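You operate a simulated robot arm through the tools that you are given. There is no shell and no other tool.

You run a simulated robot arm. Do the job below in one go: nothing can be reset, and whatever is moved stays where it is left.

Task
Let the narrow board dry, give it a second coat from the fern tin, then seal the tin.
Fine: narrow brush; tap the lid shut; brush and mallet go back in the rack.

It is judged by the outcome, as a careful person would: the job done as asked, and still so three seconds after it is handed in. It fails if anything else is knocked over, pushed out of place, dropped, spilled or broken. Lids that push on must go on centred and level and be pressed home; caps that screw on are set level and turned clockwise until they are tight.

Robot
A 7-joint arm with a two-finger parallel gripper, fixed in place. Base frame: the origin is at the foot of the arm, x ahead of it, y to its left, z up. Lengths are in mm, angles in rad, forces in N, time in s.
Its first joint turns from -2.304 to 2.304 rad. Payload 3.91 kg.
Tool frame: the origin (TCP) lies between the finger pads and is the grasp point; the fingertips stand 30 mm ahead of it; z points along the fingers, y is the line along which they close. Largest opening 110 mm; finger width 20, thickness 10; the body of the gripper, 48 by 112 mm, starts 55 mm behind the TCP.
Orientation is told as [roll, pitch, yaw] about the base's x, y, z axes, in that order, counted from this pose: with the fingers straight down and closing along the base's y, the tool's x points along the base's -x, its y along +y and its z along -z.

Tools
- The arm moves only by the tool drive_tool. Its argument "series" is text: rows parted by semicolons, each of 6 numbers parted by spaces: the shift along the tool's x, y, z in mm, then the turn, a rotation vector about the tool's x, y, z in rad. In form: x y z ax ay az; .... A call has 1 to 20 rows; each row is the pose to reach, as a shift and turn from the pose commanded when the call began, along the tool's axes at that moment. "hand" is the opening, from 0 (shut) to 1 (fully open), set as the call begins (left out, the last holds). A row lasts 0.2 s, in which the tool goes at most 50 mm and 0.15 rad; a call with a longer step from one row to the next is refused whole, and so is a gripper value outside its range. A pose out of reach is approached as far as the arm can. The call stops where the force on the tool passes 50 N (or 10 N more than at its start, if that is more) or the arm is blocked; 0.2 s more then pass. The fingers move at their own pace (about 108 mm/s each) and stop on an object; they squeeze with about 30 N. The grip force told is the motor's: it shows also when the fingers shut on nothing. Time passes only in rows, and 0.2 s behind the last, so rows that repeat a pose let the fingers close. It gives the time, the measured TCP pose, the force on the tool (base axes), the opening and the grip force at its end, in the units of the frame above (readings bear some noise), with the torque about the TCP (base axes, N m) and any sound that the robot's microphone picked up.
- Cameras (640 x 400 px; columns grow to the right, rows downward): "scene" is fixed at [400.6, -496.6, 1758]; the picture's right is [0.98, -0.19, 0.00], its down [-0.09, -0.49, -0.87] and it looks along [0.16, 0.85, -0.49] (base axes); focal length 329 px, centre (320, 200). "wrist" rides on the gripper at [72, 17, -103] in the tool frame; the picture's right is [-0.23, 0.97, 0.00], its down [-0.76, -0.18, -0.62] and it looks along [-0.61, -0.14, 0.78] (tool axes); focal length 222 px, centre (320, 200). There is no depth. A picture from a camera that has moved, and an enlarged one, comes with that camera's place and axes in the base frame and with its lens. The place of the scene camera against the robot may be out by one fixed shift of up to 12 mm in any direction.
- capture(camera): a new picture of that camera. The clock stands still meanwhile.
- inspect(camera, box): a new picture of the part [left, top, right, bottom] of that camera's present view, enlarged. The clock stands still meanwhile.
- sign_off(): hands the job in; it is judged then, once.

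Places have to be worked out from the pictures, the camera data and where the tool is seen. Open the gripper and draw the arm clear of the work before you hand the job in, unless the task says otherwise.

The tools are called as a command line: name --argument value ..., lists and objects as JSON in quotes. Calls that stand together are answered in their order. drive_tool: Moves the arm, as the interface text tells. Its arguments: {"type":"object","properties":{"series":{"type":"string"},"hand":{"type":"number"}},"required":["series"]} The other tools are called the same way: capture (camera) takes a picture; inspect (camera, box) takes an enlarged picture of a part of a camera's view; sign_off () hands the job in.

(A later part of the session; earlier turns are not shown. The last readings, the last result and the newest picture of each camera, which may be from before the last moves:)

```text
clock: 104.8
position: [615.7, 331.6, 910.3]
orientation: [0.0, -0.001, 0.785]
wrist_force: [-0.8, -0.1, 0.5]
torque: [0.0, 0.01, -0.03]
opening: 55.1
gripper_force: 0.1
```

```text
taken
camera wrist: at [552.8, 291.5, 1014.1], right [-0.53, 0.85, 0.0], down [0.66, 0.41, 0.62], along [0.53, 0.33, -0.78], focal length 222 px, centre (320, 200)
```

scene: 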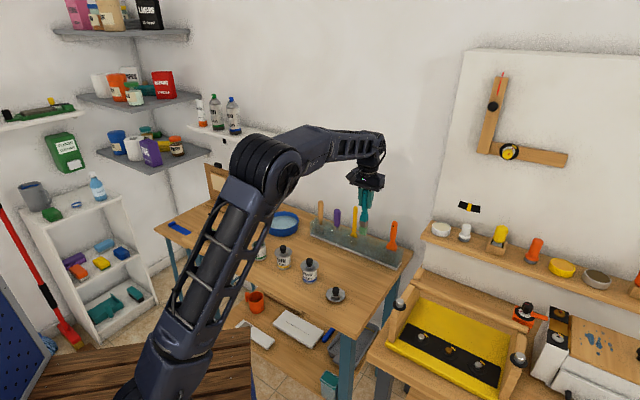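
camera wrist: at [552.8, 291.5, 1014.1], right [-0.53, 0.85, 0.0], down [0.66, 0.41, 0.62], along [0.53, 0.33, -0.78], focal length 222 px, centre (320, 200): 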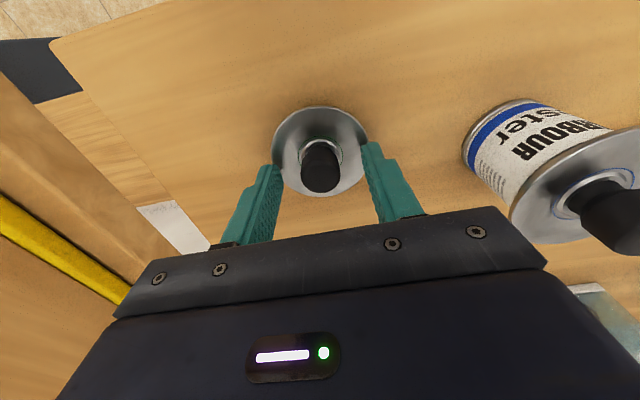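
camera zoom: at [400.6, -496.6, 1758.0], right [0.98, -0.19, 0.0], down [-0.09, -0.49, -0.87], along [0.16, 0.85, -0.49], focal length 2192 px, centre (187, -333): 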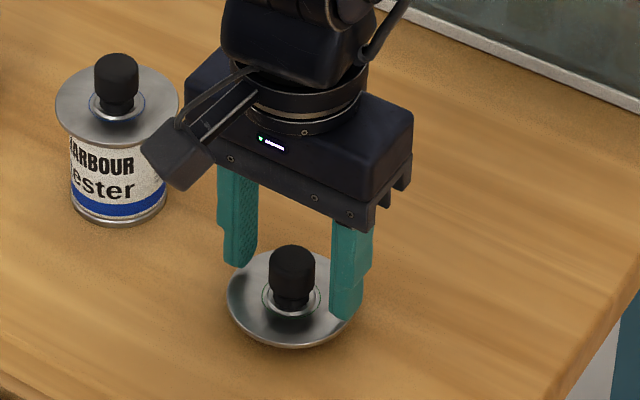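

drive_tool --series "0 0 0 0 0 0; 0 0 0 0 0 0; 0 0 0 0 0 0; 0 0 0 0 0 0" --hand 0

inspect --camera "wrist" --box '[240, 90, 400, 240]'

```text
clock: 105.8
position: [615.2, 332.8, 911.3]
orientation: [-0.001, 0.0, 0.786]
wrist_force: [0.6, -0.7, 0.4]
torque: [0.01, 0.01, 0.01]
opening: 22.6
gripper_force: 30.0
```

```text
2.67 times, centred on (320, 165) of wrist
camera zoom: at [552.8, 291.4, 1014.3], right [-0.53, 0.85, 0.0], down [0.66, 0.41, 0.62], along [0.53, 0.33, -0.78], focal length 592 px, centre (320, 293)
```

zoom: 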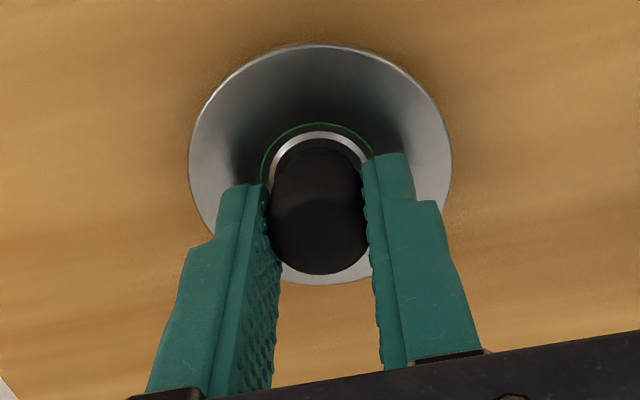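

The lid knob is gripped at 22.6 mm. I'll lift it and carry it high over the other tins to above the fern tin.

drive_tool --series "0 0 -10 0 0 0; 0 0 -40 0 0 0; 0 0 -80 0 0 0; 0 0 -120 0 0 0; 0 0 -150 0 0 0; -1.7 42.4 -150 0 0 0; -3.3 84.7 -150 0 0 0; -5 127 -150 0 0 0; -6.6 169.5 -150 0 0 0; -8.3 211.8 -150 0 0 0; -9.9 254.2 -150 0 0 0; -11.6 296.6 -150 0 0 0; -13.2 339 -150 0 0 0; -14.9 381.3 -150 0 0 0; -14.9 381.3 -150 0 0 0" --hand 0

capture --camera "wrist"

inspect --camera "scene" --box '[225, 195, 295, 265]'

```text
clock: 109.0
position: [357.1, 610.6, 1061.2]
orientation: [-0.001, 0.002, 0.783]
wrist_force: [1.4, 0.5, 0.5]
torque: [-0.01, 0.02, -0.02]
opening: 0.0
gripper_force: 30.4
```

```text
taken
camera wrist: at [293.7, 570.8, 1164.7], right [-0.53, 0.85, 0.0], down [0.66, 0.41, 0.62], along [0.53, 0.33, -0.78], focal length 222 px, centre (320, 200)
```

wrist: 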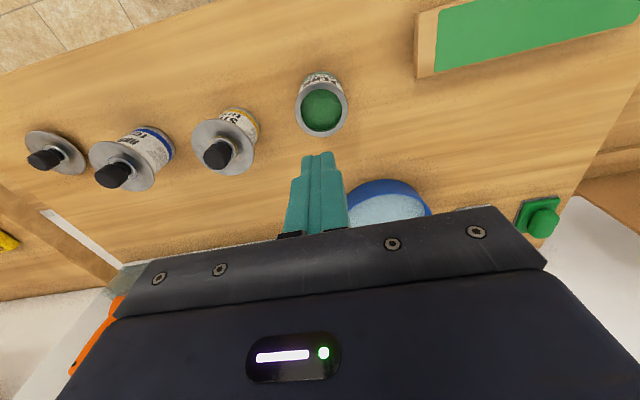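

```text
5.71 times, centred on (260, 230) of scene
camera zoom: at [400.6, -496.6, 1758.0], right [0.98, -0.19, 0.0], down [-0.09, -0.49, -0.87], along [0.16, 0.85, -0.49], focal length 1878 px, centre (663, 29)
```

zoom: 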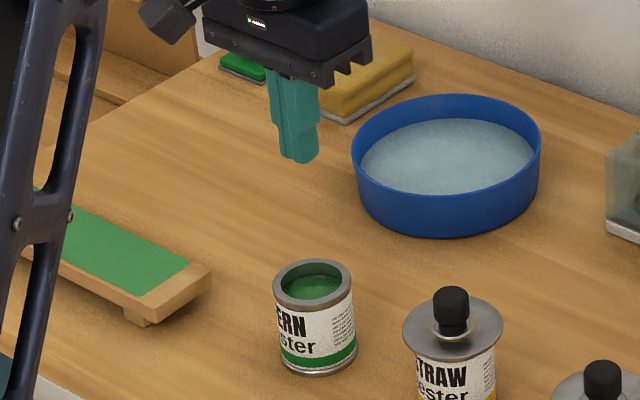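

The fingers came away empty, so the lid slipped off the knob. Let me see where it is.

inspect --camera "scene" --box '[310, 250, 370, 310]'

inspect --camera "scene" --box '[320, 270, 360, 310]'

inspect --camera "wrist" --box '[0, 90, 280, 230]'

```text
6.67 times, centred on (340, 280) of scene
camera zoom: at [400.6, -496.6, 1758.0], right [0.98, -0.19, 0.0], down [-0.09, -0.49, -0.87], along [0.16, 0.85, -0.49], focal length 2192 px, centre (187, -333)
```

zoom: 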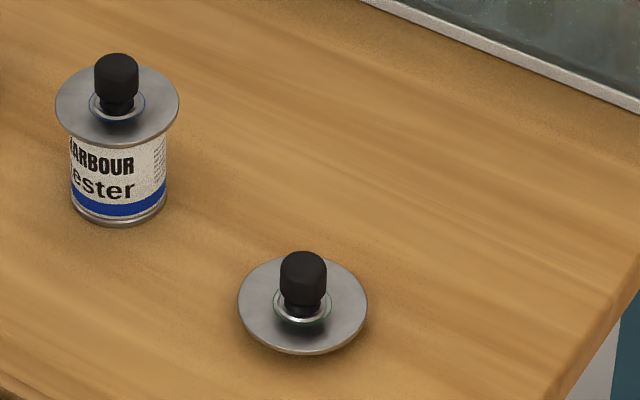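

```text
10.00 times, centred on (340, 290) of scene
camera zoom: at [400.6, -496.6, 1758.0], right [0.98, -0.19, 0.0], down [-0.09, -0.49, -0.87], along [0.16, 0.85, -0.49], focal length 3287 px, centre (120, -700)
```

zoom: 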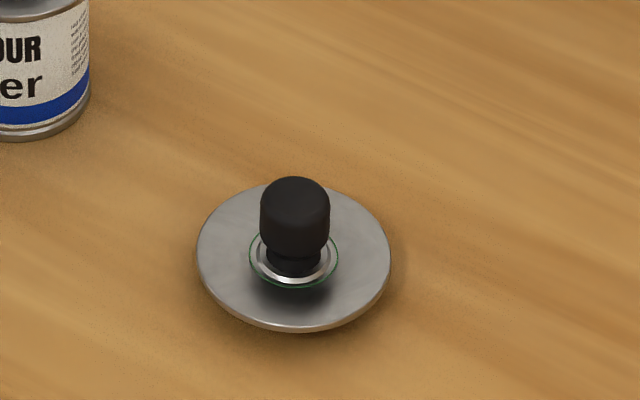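

```text
2.29 times, centred on (140, 160) of wrist
camera zoom: at [293.7, 570.8, 1164.7], right [-0.53, 0.85, 0.0], down [0.66, 0.41, 0.62], along [0.53, 0.33, -0.78], focal length 508 px, centre (731, 291)
```

zoom: 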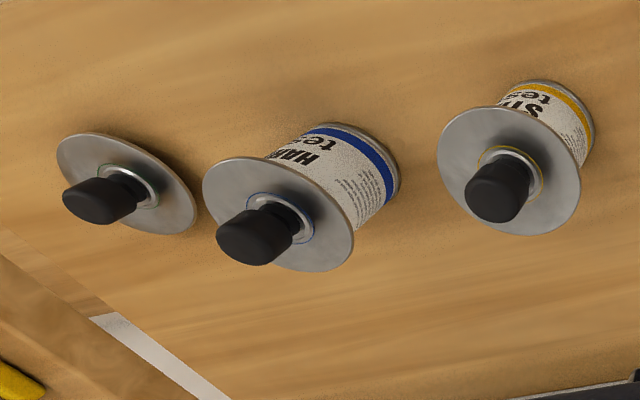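

The lid is still lying flat, shifted only about 9 mm. I'll go back over it, re-measure, and grip lower on the knob.

drive_tool --series "1.6 -39 0 0 0 0; 3.3 -78 0 0 0 0; 4.9 -117 0 0 0 0; 6.6 -156 0 0 0 0; 8.2 -195 0 0 0 0; 9.8 -234 0 0 0 0; 11.5 -273 0 0 0 0; 13.1 -312 0 0 0 0; 14.8 -351 0 0 0 0; 16.4 -389.5 0 0 0 0; 16.4 -389.5 40 0 0 0; 16.4 -389.5 40 0 0 0" --hand 0.5

inspect --camera "wrist" --box '[250, 60, 390, 200]'

inspect --camera "scene" --box '[325, 275, 355, 305]'

```text
clock: 111.6
position: [619.9, 324.4, 1022.3]
orientation: [-0.001, -0.001, 0.784]
wrist_force: [0.5, 0.5, -0.5]
torque: [0.01, 0.01, 0.01]
opening: 55.0
gripper_force: 0.1
```

```text
2.86 times, centred on (320, 130) of wrist
camera zoom: at [558.3, 283.5, 1125.7], right [-0.53, 0.85, 0.0], down [0.66, 0.41, 0.62], along [0.53, 0.33, -0.78], focal length 635 px, centre (320, 400)
```

zoom: 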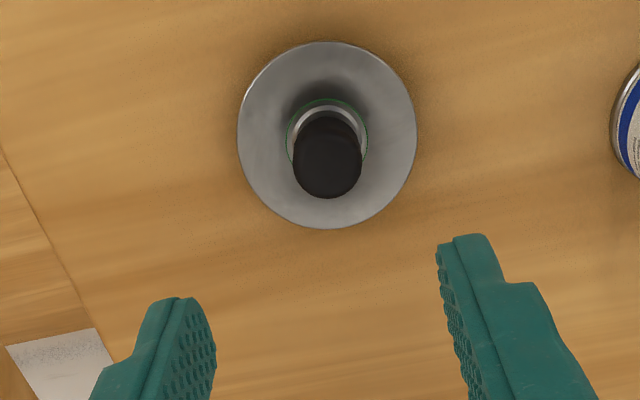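

```text
13.33 times, centred on (340, 290) of scene
camera zoom: at [400.6, -496.6, 1758.0], right [0.98, -0.19, 0.0], down [-0.09, -0.49, -0.87], along [0.16, 0.85, -0.49], focal length 4383 px, centre (53, -1000)
```

zoom: 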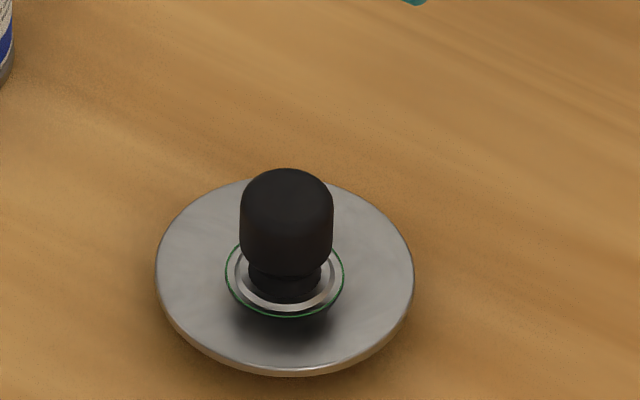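

The lid centre is now about 3.5 mm off in the tool frame. The disc top is at about 870 and the knob top at about 899. I'll correct, descend lower this time, and grip deeper.

drive_tool --series "-2.6 2.4 20 0 0 0; -2.6 2.4 50 0 0 0; -2.6 2.4 80 0 0 0; -2.6 2.4 105 0 0 0; -2.6 2.4 113 0 0 0; -2.6 2.4 113 0 0 0" --hand 0.5

capture --camera "wrist"

inspect --camera "scene" --box '[320, 265, 360, 305]'

```text
clock: 113.0
position: [620.6, 329.3, 907.7]
orientation: [-0.001, -0.001, 0.785]
wrist_force: [1.3, -0.6, -0.2]
torque: [0.01, 0.01, -0.04]
opening: 54.9
gripper_force: 0.0
```

```text
taken
camera wrist: at [557.3, 288.1, 1011.4], right [-0.53, 0.85, 0.0], down [0.66, 0.41, 0.62], along [0.53, 0.33, -0.78], focal length 222 px, centre (320, 200)
```

wrist: 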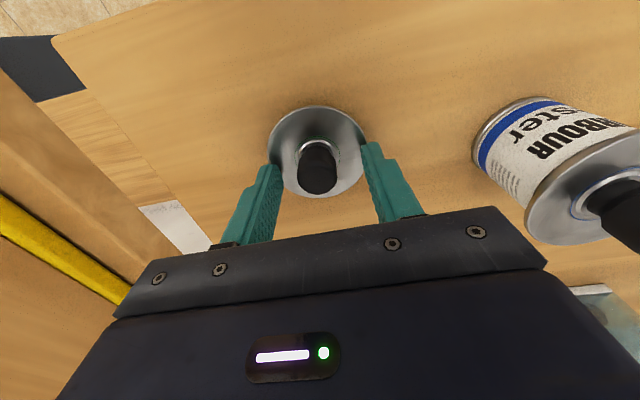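

```text
10.00 times, centred on (340, 285) of scene
camera zoom: at [400.6, -496.6, 1758.0], right [0.98, -0.19, 0.0], down [-0.09, -0.49, -0.87], along [0.16, 0.85, -0.49], focal length 3287 px, centre (120, -650)
```

zoom: 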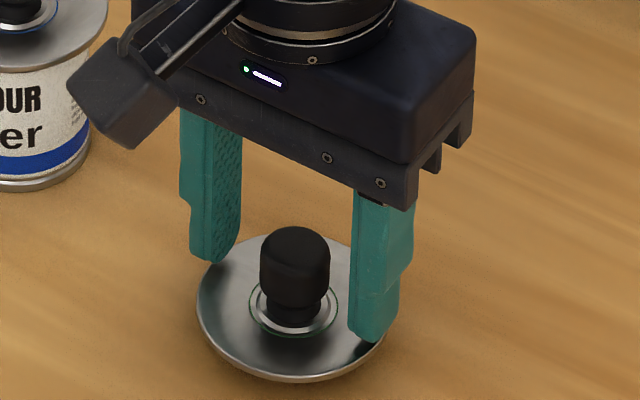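

drive_tool --series "0 0 1.5 0 0 0; 0 0 3.5 0 0 0; 0 0 3.5 0 0 0" --hand 0.5

drive_tool --series "0 0 0 0 0 0; 0 0 0 0 0 0; 0 0 0 0 0 0; 0 0 0 0 0 0" --hand 0

inspect --camera "wrist" --box '[240, 90, 400, 240]'

inspect --camera "scene" --box '[320, 265, 360, 305]'

```text
clock: 113.8
position: [620.6, 329.6, 903.9]
orientation: [0.001, -0.001, 0.787]
wrist_force: [0.3, -0.2, 0.2]
torque: [-0.01, 0.02, 0.02]
opening: 55.3
gripper_force: 0.0
```

```text
clock: 114.8
position: [619.6, 328.3, 904.3]
orientation: [0.001, 0.0, 0.786]
wrist_force: [-0.8, 0.0, 1.4]
torque: [0.03, -0.01, 0.02]
opening: 23.4
gripper_force: 30.0
```

```text
2.67 times, centred on (320, 165) of wrist
camera zoom: at [557.4, 287.9, 1007.9], right [-0.53, 0.85, 0.0], down [0.66, 0.41, 0.62], along [0.53, 0.33, -0.78], focal length 592 px, centre (320, 293)
```

zoom: 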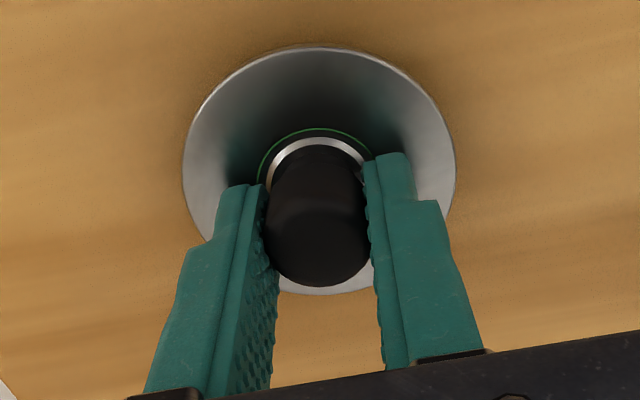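

```text
10.00 times, centred on (340, 285) of scene
camera zoom: at [400.6, -496.6, 1758.0], right [0.98, -0.19, 0.0], down [-0.09, -0.49, -0.87], along [0.16, 0.85, -0.49], focal length 3287 px, centre (120, -650)
```

zoom: 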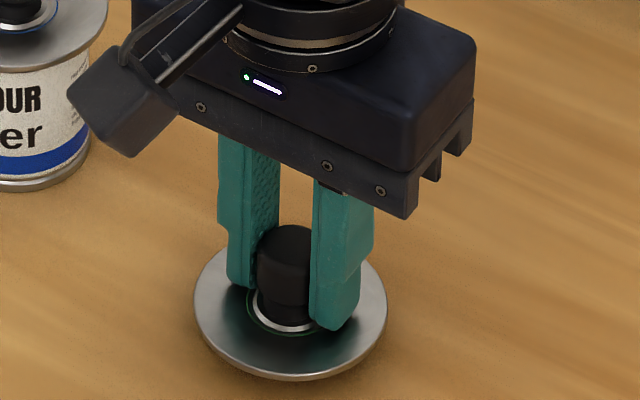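

The opening is now 23.4 mm, so the grip is deeper on the cylinder. I'll do a slow test lift of a few millimetres.

drive_tool --series "0 0 -1 0 0 0; 0 0 -2 0 0 0; 0 0 -4 0 0 0; 0 0 -6 0 0 0; 0 0 -8 0 0 0; 0 0 -8 0 0 0" --hand 0

inspect --camera "wrist" --box '[240, 90, 400, 240]'

inspect --camera "scene" --box '[320, 265, 360, 305]'

```text
clock: 116.2
position: [619.8, 326.5, 913.0]
orientation: [0.0, 0.0, 0.786]
wrist_force: [-0.4, 0.3, -1.3]
torque: [0.04, 0.01, 0.0]
opening: 23.0
gripper_force: 30.4
```

```text
2.67 times, centred on (320, 165) of wrist
camera zoom: at [557.5, 287.7, 1016.2], right [-0.53, 0.85, 0.0], down [0.66, 0.41, 0.62], along [0.53, 0.33, -0.78], focal length 592 px, centre (320, 293)
```

zoom: 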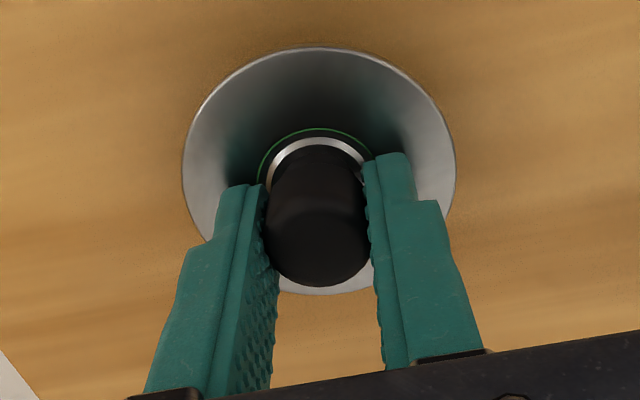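

```text
10.00 times, centred on (340, 285) of scene
camera zoom: at [400.6, -496.6, 1758.0], right [0.98, -0.19, 0.0], down [-0.09, -0.49, -0.87], along [0.16, 0.85, -0.49], focal length 3287 px, centre (120, -650)
```

zoom: 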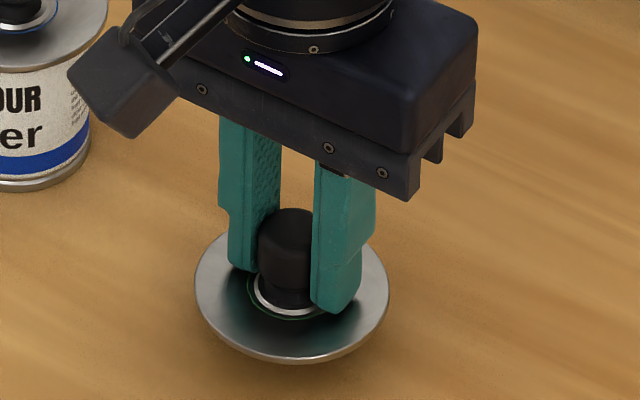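

The lid came up with the gripper this time. I'll lift it smoothly and verify again before crossing.

drive_tool --series "0 0 -10 0 0 0; 0 0 -24 0 0 0; 0 0 -42 0 0 0; 0 0 -62 0 0 0; 0 0 -82 0 0 0; 0 0 -102 0 0 0; 0 0 -120 0 0 0; 0 0 -134 0 0 0; 0 0 -142 0 0 0; 0 0 -146 0 0 0" --hand 0

inspect --camera "wrist" --box '[240, 90, 400, 240]'

```text
clock: 118.4
position: [619.8, 327.8, 1058.1]
orientation: [0.0, -0.001, 0.787]
wrist_force: [0.6, -0.2, -0.6]
torque: [-0.01, -0.01, 0.0]
opening: 23.2
gripper_force: 29.9
```

```text
2.67 times, centred on (320, 165) of wrist
camera zoom: at [557.5, 287.6, 1161.7], right [-0.53, 0.85, 0.0], down [0.66, 0.41, 0.62], along [0.53, 0.33, -0.78], focal length 592 px, centre (320, 293)
```

zoom: 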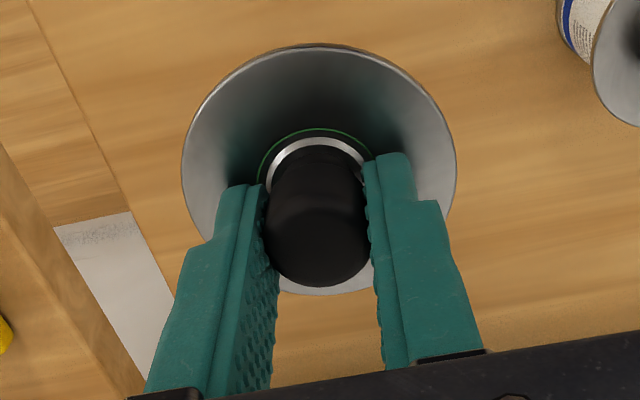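

Lid is secure at 23.2 mm. Crossing smoothly to above the fern tin.

drive_tool --series "-0.3 8 0 0 0 0; -0.8 22 0 0 0 0; -1.5 42 0 0 0 0; -2.5 68 0 0 0 0; -3.6 98 0 0 0 0; -4.8 130 0 0 0 0; -5.9 162 0 0 0 0; -7.1 194 0 0 0 0; -8.3 226 0 0 0 0; -9.4 258 0 0 0 0; -10.6 290 0 0 0 0; -11.7 320 0 0 0 0; -12.7 346 0 0 0 0; -13.4 366 0 0 0 0; -13.9 380 0 0 0 0; -14.2 387.6 0 0 0 0; -14.2 387.6 0 0 0 0; -14.2 387.6 0 0 0 0" --hand 0

capture --camera "wrist"

inspect --camera "wrist" --box '[240, 60, 400, 160]'

inspect --camera "scene" --box '[230, 205, 290, 265]'

```text
clock: 122.2
position: [357.1, 612.6, 1058.8]
orientation: [-0.001, 0.0, 0.786]
wrist_force: [-0.3, -0.1, -0.7]
torque: [0.01, 0.01, -0.03]
opening: 23.1
gripper_force: 29.7
```

```text
taken
camera wrist: at [294.0, 571.6, 1161.8], right [-0.53, 0.85, 0.0], down [0.66, 0.41, 0.62], along [0.53, 0.33, -0.78], focal length 222 px, centre (320, 200)
```

wrist: 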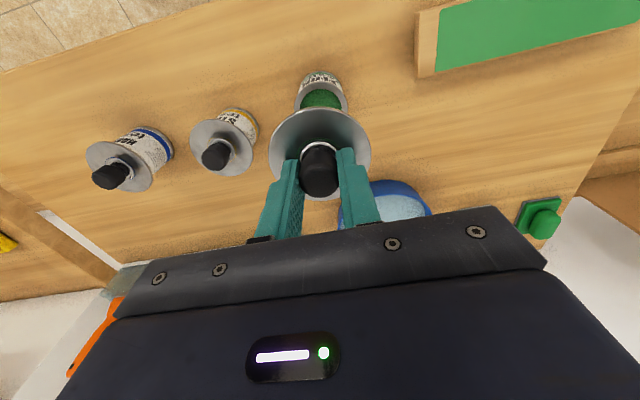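

```text
4.00 times, centred on (320, 110) of wrist
camera zoom: at [294.0, 571.6, 1161.8], right [-0.53, 0.85, 0.0], down [0.66, 0.41, 0.62], along [0.53, 0.33, -0.78], focal length 888 px, centre (320, 560)
```

zoom: 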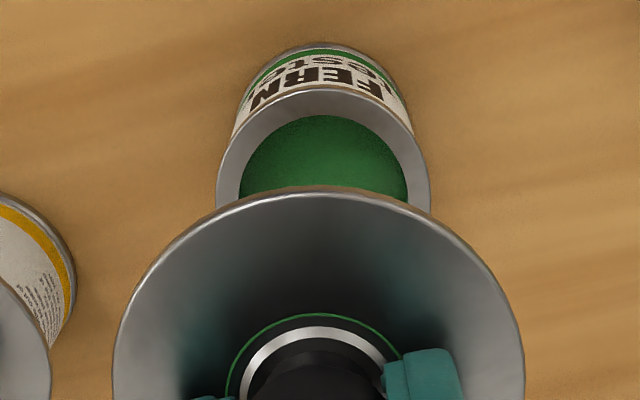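

```text
6.67 times, centred on (260, 235) of scene
camera zoom: at [400.6, -496.6, 1758.0], right [0.98, -0.19, 0.0], down [-0.09, -0.49, -0.87], along [0.16, 0.85, -0.49], focal length 2192 px, centre (720, -33)
```

zoom: 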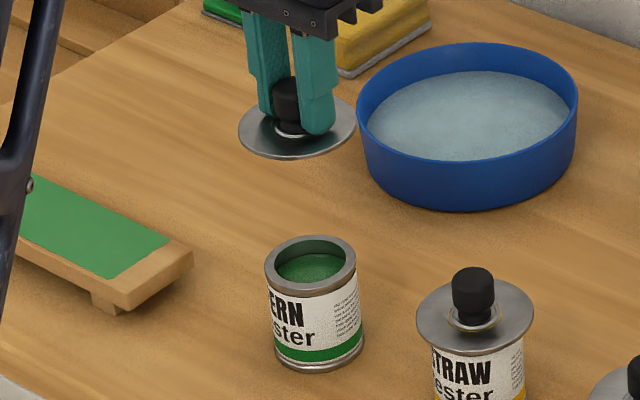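

The lid centre is about (−0.7, −0.4) and the tin centre about (0.6, 1.1) in the tool frame. I'll shift by that difference, lower to just above the rim, and check.

drive_tool --series "1.3 1.5 15 0 0 0; 1.3 1.5 35 0 0 0; 1.3 1.5 55 0 0 0; 1.3 1.5 70 0 0 0; 1.3 1.5 80 0 0 0; 1.3 1.5 80 0 0 0" --hand 0

inspect --camera "wrist" --box '[240, 60, 400, 220]'

inspect --camera "scene" --box '[240, 225, 280, 265]'

```text
clock: 123.6
position: [353.9, 611.5, 978.4]
orientation: [0.0, 0.0, 0.786]
wrist_force: [0.7, -0.5, -0.7]
torque: [0.0, 0.02, -0.03]
opening: 23.1
gripper_force: 30.5
```

```text
2.50 times, centred on (320, 140) of wrist
camera zoom: at [292.1, 572.0, 1081.6], right [-0.53, 0.85, 0.0], down [0.66, 0.41, 0.62], along [0.53, 0.33, -0.78], focal length 555 px, centre (320, 350)
```

zoom: 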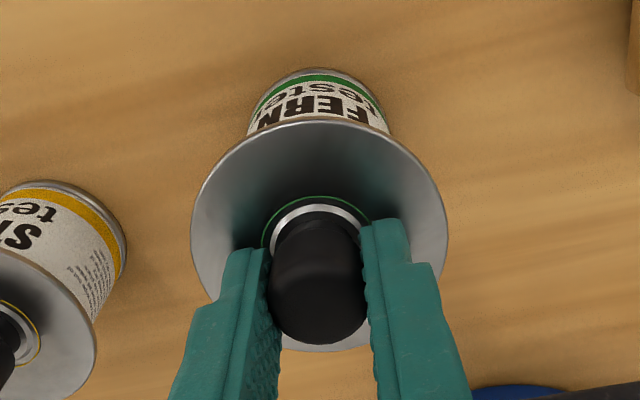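

```text
10.00 times, centred on (260, 245) of scene
camera zoom: at [400.6, -496.6, 1758.0], right [0.98, -0.19, 0.0], down [-0.09, -0.49, -0.87], along [0.16, 0.85, -0.49], focal length 3287 px, centre (920, -250)
```

zoom: 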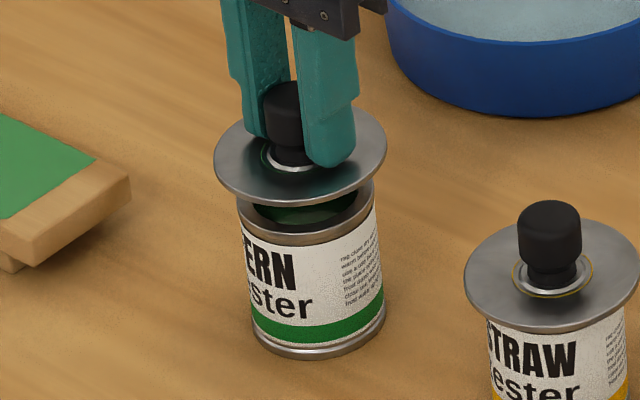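

drive_tool --series "0 0 4 0 0 0; 0 0 8 0 0 0; 0 0 8 0 0 0" --hand 0

inspect --camera "wrist" --box '[240, 60, 400, 220]'

inspect --camera "scene" --box '[245, 230, 275, 260]'

```text
clock: 124.4
position: [354.4, 613.7, 970.2]
orientation: [0.0, -0.001, 0.784]
wrist_force: [0.3, -0.9, 0.8]
torque: [-0.01, 0.01, -0.01]
opening: 23.3
gripper_force: 29.9
```

```text
2.50 times, centred on (320, 140) of wrist
camera zoom: at [291.8, 572.2, 1073.9], right [-0.53, 0.85, 0.0], down [0.66, 0.41, 0.62], along [0.53, 0.33, -0.78], focal length 555 px, centre (320, 350)
```

zoom: 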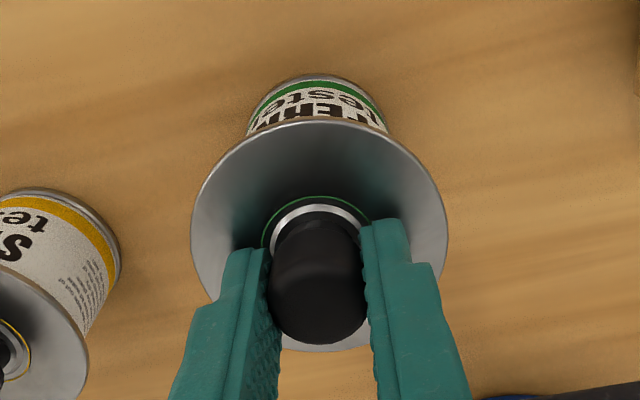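

```text
13.33 times, centred on (260, 245) of scene
camera zoom: at [400.6, -496.6, 1758.0], right [0.98, -0.19, 0.0], down [-0.09, -0.49, -0.87], along [0.16, 0.85, -0.49], focal length 4383 px, centre (1120, -400)
```

zoom: 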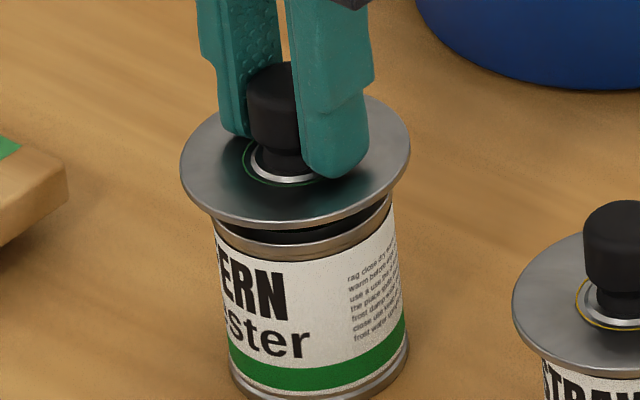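

drive_tool --series "-1 -0.9 0 0 0 0; -1 -0.9 2 0 0 0; -1 -0.9 3 0 0 0; -1 -0.9 3 0 0 0" --hand 0

inspect --camera "scene" --box '[245, 230, 275, 260]'

```text
clock: 125.4
position: [355.3, 613.1, 967.3]
orientation: [0.0, -0.001, 0.786]
wrist_force: [0.8, 0.0, -0.1]
torque: [-0.01, -0.03, -0.01]
opening: 23.2
gripper_force: 30.0
```

```text
13.33 times, centred on (260, 245) of scene
camera zoom: at [400.6, -496.6, 1758.0], right [0.98, -0.19, 0.0], down [-0.09, -0.49, -0.87], along [0.16, 0.85, -0.49], focal length 4383 px, centre (1120, -400)
```

zoom: 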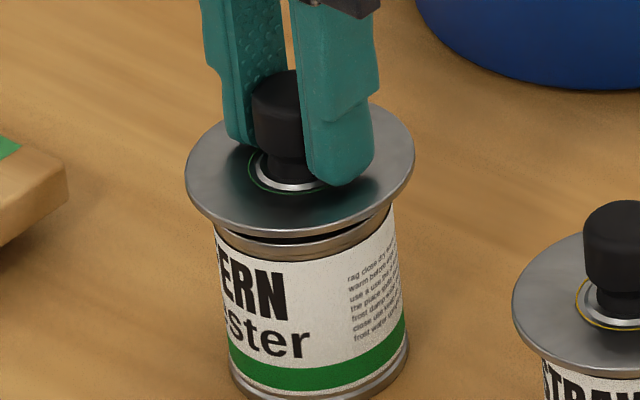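

Horizontally aligned to within about half a millimetre. Lowering in small steps to seat the lid.

drive_tool --series "0 0 1 0 0 0; 0 0 2 0 0 0; 0 0 3 0 0 0; 0 0 3 0 0 0" --hand 0

inspect --camera "scene" --box '[245, 230, 275, 260]'

```text
clock: 126.4
position: [356.6, 614.3, 964.5]
orientation: [0.0, -0.002, 0.786]
wrist_force: [-0.4, -0.3, -0.2]
torque: [-0.01, 0.08, -0.02]
opening: 23.2
gripper_force: 29.8
```

```text
13.33 times, centred on (260, 245) of scene
camera zoom: at [400.6, -496.6, 1758.0], right [0.98, -0.19, 0.0], down [-0.09, -0.49, -0.87], along [0.16, 0.85, -0.49], focal length 4383 px, centre (1120, -400)
```

zoom: 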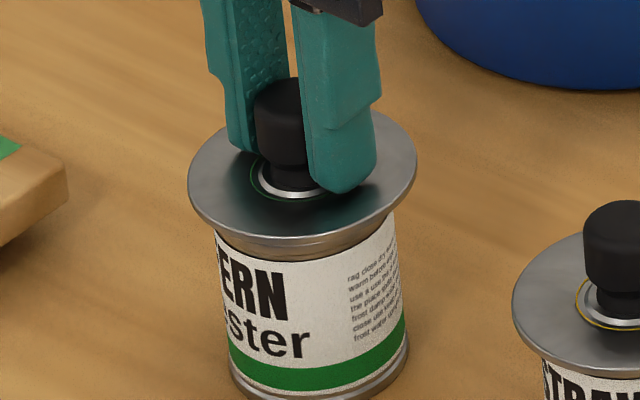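

drive_tool --series "0 0 1 0 0 0; 0 0 1.5 0 0 0; 0 0 1.5 0 0 0" --hand 0

drive_tool --series "0 0 1 0 0 0; 0 0 1.5 0 0 0; 0 0 1.5 0 0 0" --hand 0

inspect --camera "scene" --box '[245, 230, 275, 260]'

```text
clock: 127.2
position: [356.1, 613.3, 962.7]
orientation: [0.0, -0.002, 0.784]
wrist_force: [2.0, -1.4, 9.9]
torque: [-0.03, -0.09, 0.01]
opening: 23.2
gripper_force: 29.9
```

```text
clock: 128.0
position: [355.5, 613.0, 962.3]
orientation: [0.002, -0.002, 0.786]
wrist_force: [3.8, 1.0, 32.7]
torque: [-0.01, -0.16, 0.02]
opening: 23.2
gripper_force: 30.2
```

```text
13.33 times, centred on (260, 245) of scene
camera zoom: at [400.6, -496.6, 1758.0], right [0.98, -0.19, 0.0], down [-0.09, -0.49, -0.87], along [0.16, 0.85, -0.49], focal length 4383 px, centre (1120, -400)
```

zoom: 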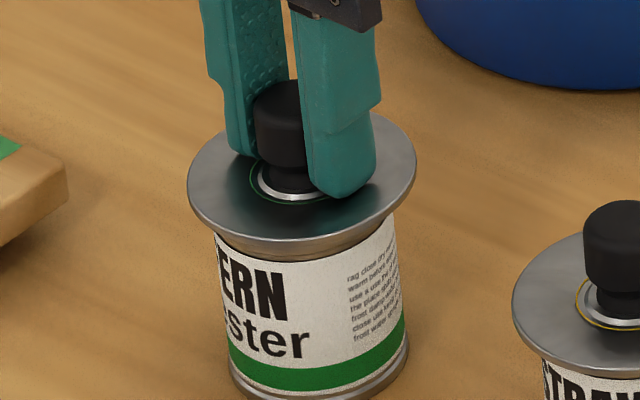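

inspect --camera "scene" --box '[252, 240, 272, 255]'

inspect --camera "scene" --box '[274, 248, 296, 268]'

inspect --camera "wrist" --box '[240, 60, 400, 220]'

```text
16.00 times, centred on (262, 248) of scene
camera zoom: at [400.6, -496.6, 1758.0], right [0.98, -0.19, 0.0], down [-0.09, -0.49, -0.87], along [0.16, 0.85, -0.49], focal length 5260 px, centre (1248, -560)
```

zoom: 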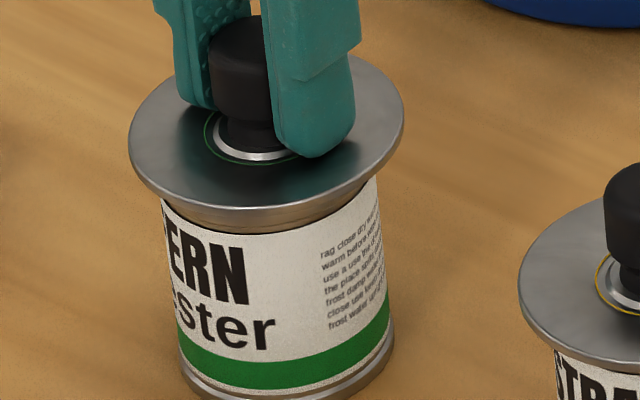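

```text
16.00 times, centred on (285, 258) of scene
camera zoom: at [400.6, -496.6, 1758.0], right [0.98, -0.19, 0.0], down [-0.09, -0.49, -0.87], along [0.16, 0.85, -0.49], focal length 5260 px, centre (880, -728)
```

zoom: 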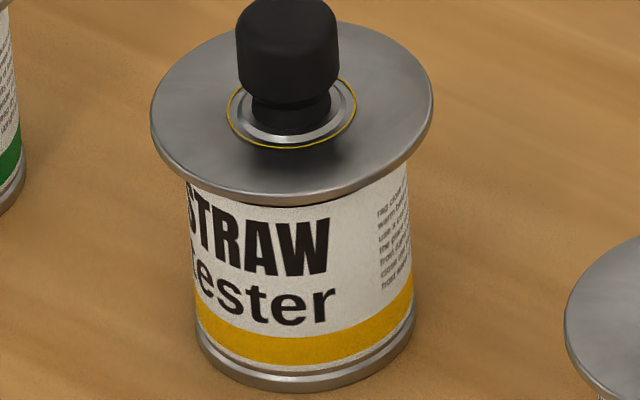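

```text
2.50 times, centred on (320, 140) of wrist
camera zoom: at [293.1, 572.0, 1065.8], right [-0.53, 0.85, 0.0], down [0.66, 0.41, 0.62], along [0.53, 0.33, -0.78], focal length 555 px, centre (320, 350)
```

zoom: 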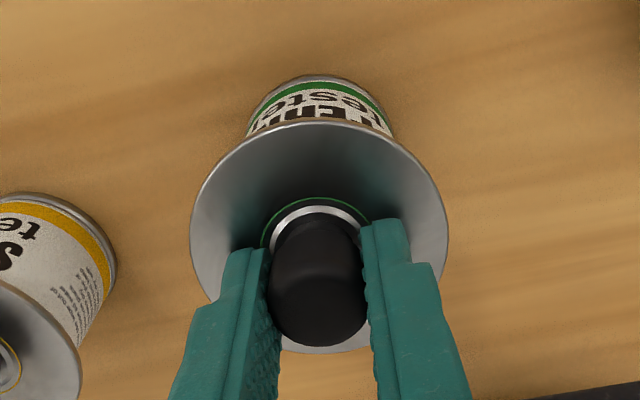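

The contact force is uniform, with the centre of pressure within about 1.5 mm, so the lid sits centred and level on the mouth, still proud. Tapping it home is for the mallet. I'll ease off and release.

drive_tool --series "0 0 -1 0 0 0; 0 0 -1.9 0 0 0; 0 0 -1.9 0 0 0" --hand 0

drive_tool --series "0 0 0 0 0 0; 0 0 0 0 0 0; 0 0 0 0 0 0" --hand 0.42

inspect --camera "scene" --box '[252, 235, 272, 255]'

inspect --camera "wrist" --box '[240, 60, 400, 220]'

```text
clock: 128.8
position: [355.7, 610.8, 962.3]
orientation: [0.0, 0.002, 0.786]
wrist_force: [1.7, 1.7, 7.5]
torque: [0.22, -0.15, 0.03]
opening: 22.9
gripper_force: 29.8
```

```text
clock: 129.6
position: [355.5, 613.1, 964.2]
orientation: [0.0, 0.0, 0.784]
wrist_force: [-1.0, -0.8, -0.3]
torque: [0.0, 0.0, -0.01]
opening: 46.1
gripper_force: 0.1
```

```text
16.00 times, centred on (262, 245) of scene
camera zoom: at [400.6, -496.6, 1758.0], right [0.98, -0.19, 0.0], down [-0.09, -0.49, -0.87], along [0.16, 0.85, -0.49], focal length 5260 px, centre (1248, -520)
```

zoom: 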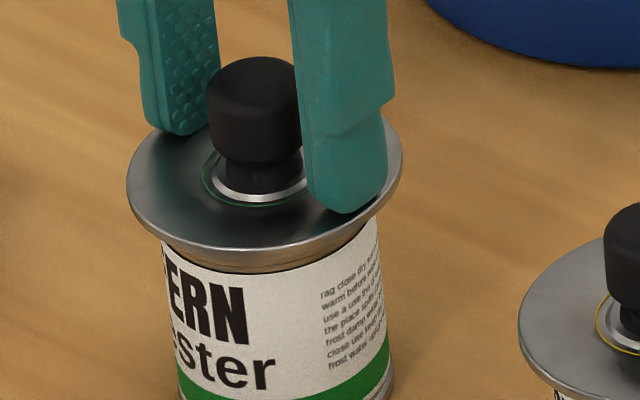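

```text
2.50 times, centred on (320, 140) of wrist
camera zoom: at [293.0, 571.8, 1066.5], right [-0.53, 0.85, 0.0], down [0.66, 0.41, 0.62], along [0.53, 0.33, -0.78], focal length 555 px, centre (320, 350)
```

zoom: 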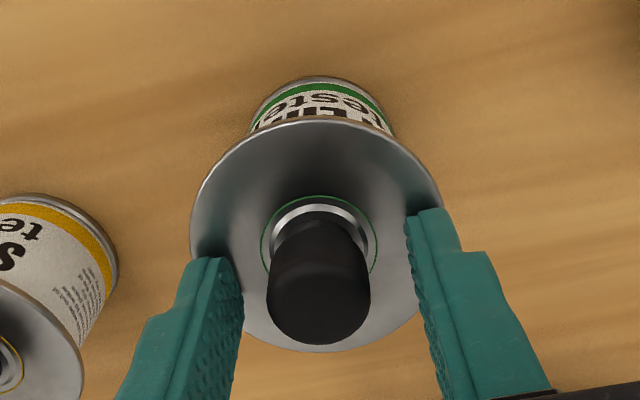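

drive_tool --series "0 0 -15 0 0 0; 0 0 -40 0 0 0; 0 0 -80 0 0 0; 0 0 -120 0 0 0; 0 0 -120 0 0 0" --hand 0.42

inspect --camera "scene" --box '[245, 232, 275, 265]'

inspect --camera "scene" --box '[250, 232, 302, 272]'

inspect --camera "wrist" --box '[250, 50, 390, 150]'

```text
clock: 130.8
position: [356.6, 612.6, 1083.0]
orientation: [0.002, 0.001, 0.786]
wrist_force: [-0.1, -0.3, -0.3]
torque: [-0.04, 0.0, 0.03]
opening: 46.4
gripper_force: 0.0
```

```text
12.12 times, centred on (260, 248) of scene
camera zoom: at [400.6, -496.6, 1758.0], right [0.98, -0.19, 0.0], down [-0.09, -0.49, -0.87], along [0.16, 0.85, -0.49], focal length 3985 px, centre (1047, -388)
```

zoom: 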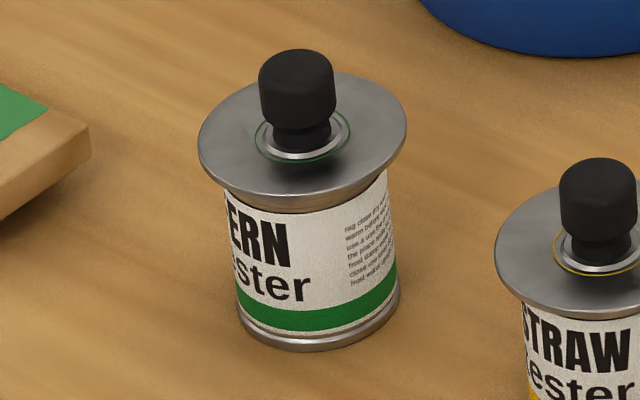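

```text
10.00 times, centred on (276, 252) of scene
camera zoom: at [400.6, -496.6, 1758.0], right [0.98, -0.19, 0.0], down [-0.09, -0.49, -0.87], along [0.16, 0.85, -0.49], focal length 3287 px, centre (760, -320)
```

zoom: 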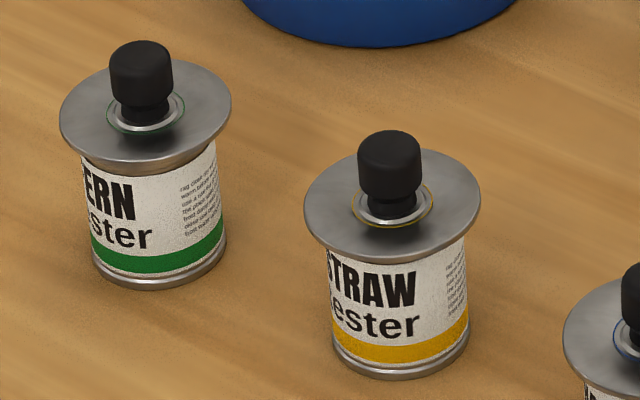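

```text
4.00 times, centred on (320, 100) of wrist
camera zoom: at [293.6, 572.8, 1186.5], right [-0.53, 0.85, 0.0], down [0.66, 0.41, 0.62], along [0.53, 0.33, -0.78], focal length 888 px, centre (320, 600)
```

zoom: 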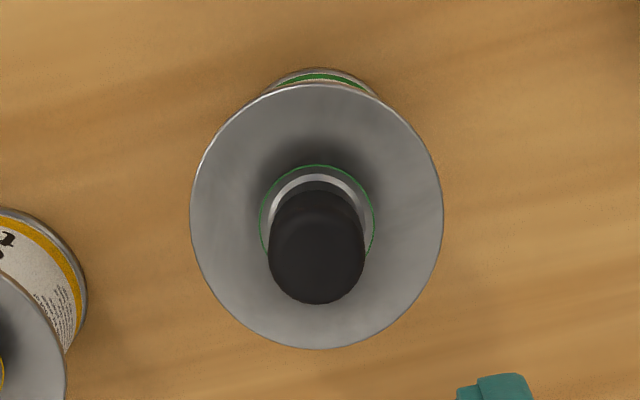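

The lid sits level and centred, standing slightly proud compared with the straw tin. Now I'll look closely at the mallet in the rack.

inspect --camera "scene" --box '[308, 195, 348, 240]'

drive_tool --series "-40 -20 0 0 0 0; -75 -45 0 0 0 0; -75 -85 -10 0 0 0; -75 -125 -20 0 0 0; -75 -150 -30 0 0 0; -75 -150 -30 0 0 0" --hand 0.42

capture --camera "wrist"

```text
8.89 times, centred on (328, 218) of scene
camera zoom: at [400.6, -496.6, 1758.0], right [0.98, -0.19, 0.0], down [-0.09, -0.49, -0.87], along [0.16, 0.85, -0.49], focal length 2922 px, centre (249, 44)
```

zoom: 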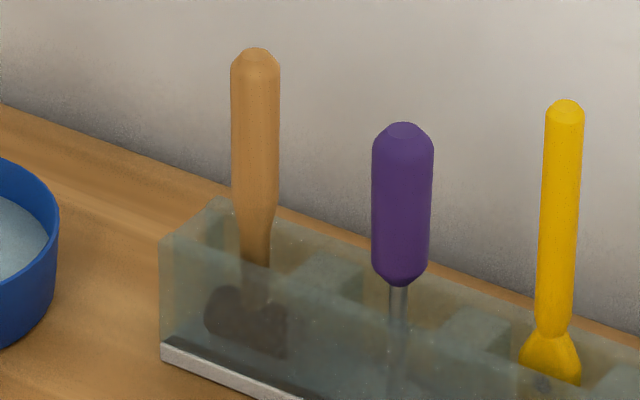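

```text
clock: 132.2
position: [515.5, 560.3, 1112.2]
orientation: [-0.001, 0.0, 0.785]
wrist_force: [-0.1, -0.1, -0.2]
torque: [0.0, -0.01, 0.0]
opening: 46.3
gripper_force: 0.1
```

```text
taken
camera wrist: at [452.3, 519.5, 1215.9], right [-0.53, 0.85, 0.0], down [0.66, 0.41, 0.62], along [0.53, 0.33, -0.78], focal length 222 px, centre (320, 200)
```

wrist: 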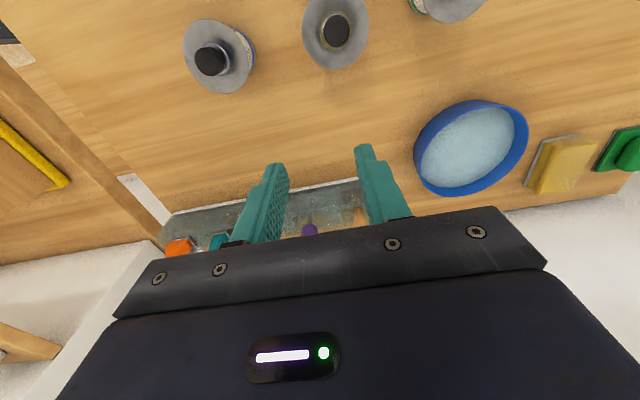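

The mallet's head lies crosswise at the bottom of its slot, with the handle up. I'll get a clear view of the handle from closer in.

drive_tool --series "0 0 -35 0 0 0; -25 5 -68 0 0 0; -50 10 -68 0 0 0; -77.4 14.6 -68 0 0 0; -77.4 14.6 -68 0 0 0" --hand 0.55

capture --camera "wrist"

inspect --camera "wrist" --box '[240, 90, 420, 220]'

```text
clock: 133.4
position: [558.6, 624.0, 1182.9]
orientation: [0.0, -0.001, 0.784]
wrist_force: [-0.4, -0.6, -0.4]
torque: [0.05, 0.01, 0.03]
opening: 60.5
gripper_force: 0.1
```

```text
taken
camera wrist: at [496.8, 583.5, 1284.9], right [-0.53, 0.85, 0.0], down [0.66, 0.41, 0.62], along [0.53, 0.33, -0.78], focal length 222 px, centre (320, 200)
```

wrist: 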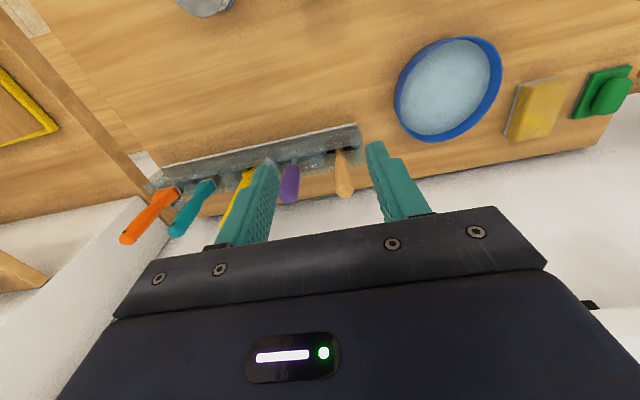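

```text
3.08 times, centred on (330, 155) of wrist
camera zoom: at [496.8, 583.5, 1284.9], right [-0.53, 0.85, 0.0], down [0.66, 0.41, 0.62], along [0.53, 0.33, -0.78], focal length 684 px, centre (289, 338)
```

zoom: 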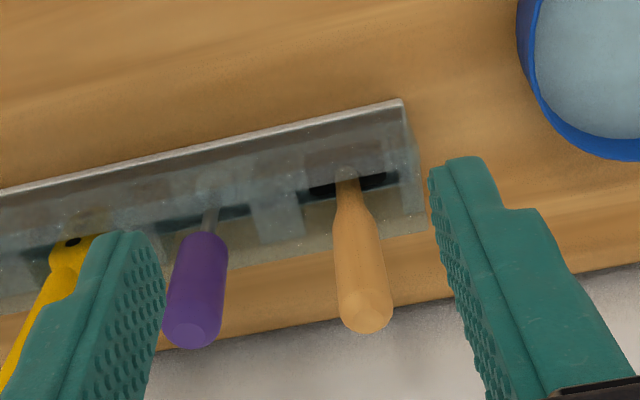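

drive_tool --series "-36 2 0 0 0 0; -72 4 0 0 0 0; -108 6 0 0 0 0; -108 6 25 0 0 0; -108 6 50 0 0 0; -108 6 50 0 0 0" --hand 0.5

capture --camera "wrist"

inspect --camera "wrist" --box '[250, 70, 390, 190]'

inspect --camera "scene" --box '[290, 150, 370, 240]'

```text
clock: 134.8
position: [631.9, 703.4, 1131.7]
orientation: [0.0, -0.001, 0.785]
wrist_force: [1.4, -0.9, 0.1]
torque: [0.02, 0.02, -0.01]
opening: 55.0
gripper_force: 0.1
```

```text
taken
camera wrist: at [569.5, 663.6, 1234.8], right [-0.53, 0.85, 0.0], down [0.66, 0.41, 0.62], along [0.53, 0.33, -0.78], focal length 222 px, centre (320, 200)
```

wrist: 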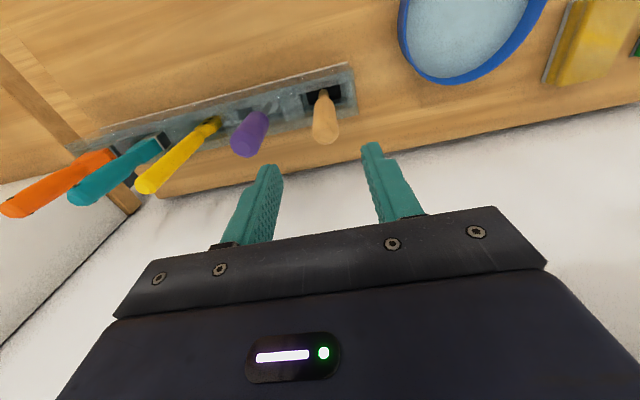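

```text
3.33 times, centred on (320, 130) of wrist
camera zoom: at [569.5, 663.6, 1234.8], right [-0.53, 0.85, 0.0], down [0.66, 0.41, 0.62], along [0.53, 0.33, -0.78], focal length 740 px, centre (320, 433)
```

zoom: 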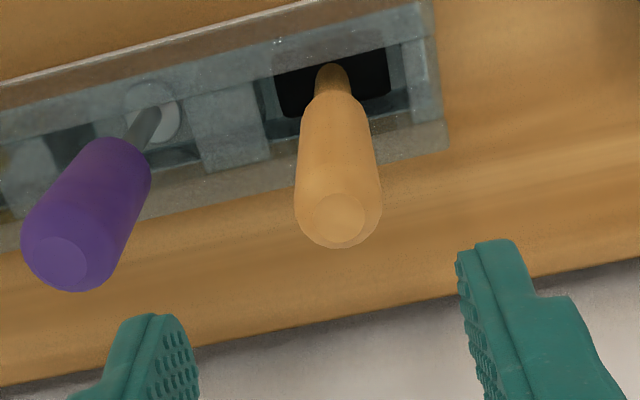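

```text
4.44 times, centred on (330, 195) of scene
camera zoom: at [400.6, -496.6, 1758.0], right [0.98, -0.19, 0.0], down [-0.09, -0.49, -0.87], along [0.16, 0.85, -0.49], focal length 1461 px, centre (276, 222)
```

zoom: 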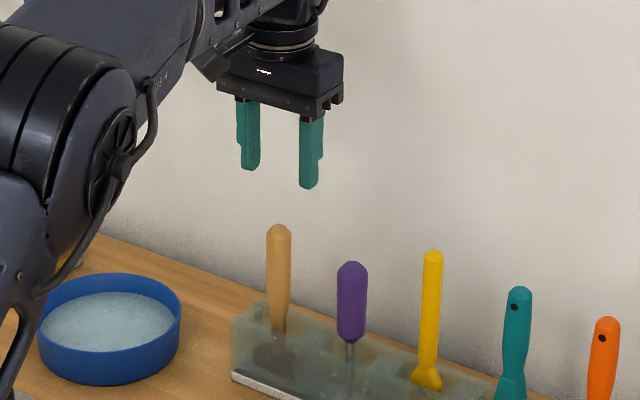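

drive_tool --series "-2.5 4.2 15 0 0 0; -2.5 4.2 30 0 0 0; -2.5 4.2 43 0 0 0; -2.5 4.2 43 0 0 0" --hand 0.5

capture --camera "wrist"

inspect --camera "scene" --box '[300, 170, 360, 240]'

```text
clock: 135.8
position: [630.0, 709.6, 1089.0]
orientation: [0.001, 0.001, 0.786]
wrist_force: [-0.5, 0.5, 0.7]
torque: [0.01, -0.02, -0.01]
opening: 55.0
gripper_force: 0.0
```

```text
taken
camera wrist: at [567.7, 668.6, 1192.1], right [-0.53, 0.85, 0.0], down [0.66, 0.41, 0.62], along [0.53, 0.33, -0.78], focal length 222 px, centre (320, 200)
```

wrist: 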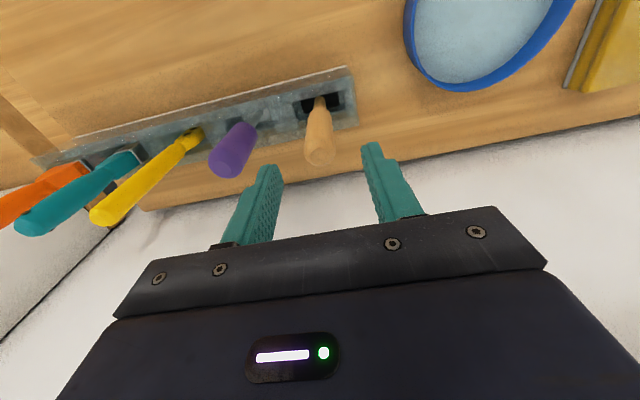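

```text
5.71 times, centred on (330, 205) of scene
camera zoom: at [400.6, -496.6, 1758.0], right [0.98, -0.19, 0.0], down [-0.09, -0.49, -0.87], along [0.16, 0.85, -0.49], focal length 1878 px, centre (263, 171)
```

zoom: 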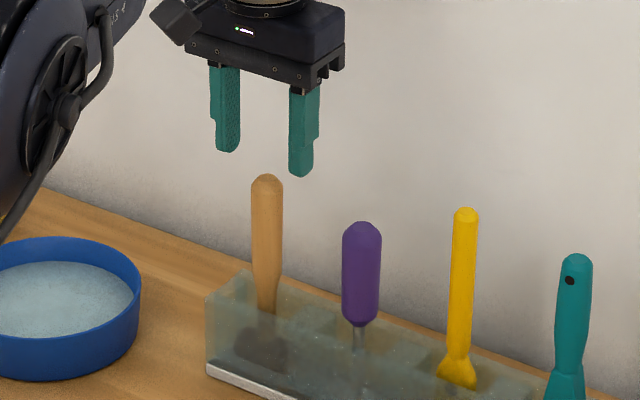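

inspect --camera "wrist" --box '[270, 80, 370, 180]'

inspect --camera "scene" --box '[315, 180, 345, 225]'

```text
4.00 times, centred on (320, 130) of wrist
camera zoom: at [567.7, 668.6, 1192.1], right [-0.53, 0.85, 0.0], down [0.66, 0.41, 0.62], along [0.53, 0.33, -0.78], focal length 888 px, centre (320, 480)
```

zoom: 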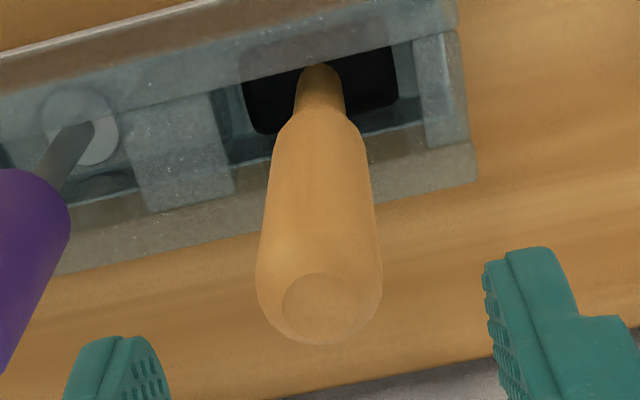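

```text
8.89 times, centred on (330, 202) of scene
camera zoom: at [400.6, -496.6, 1758.0], right [0.98, -0.19, 0.0], down [-0.09, -0.49, -0.87], along [0.16, 0.85, -0.49], focal length 2922 px, centre (231, 178)
```

zoom: 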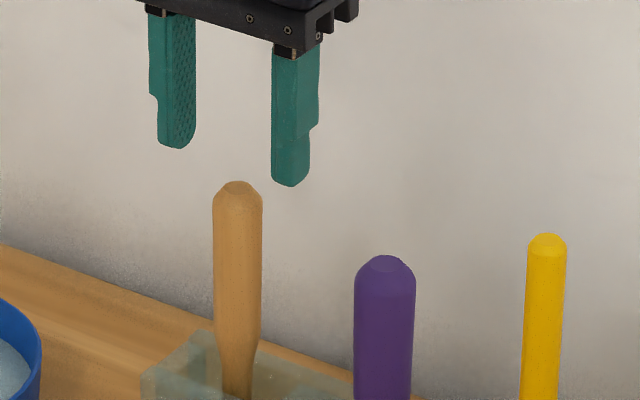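

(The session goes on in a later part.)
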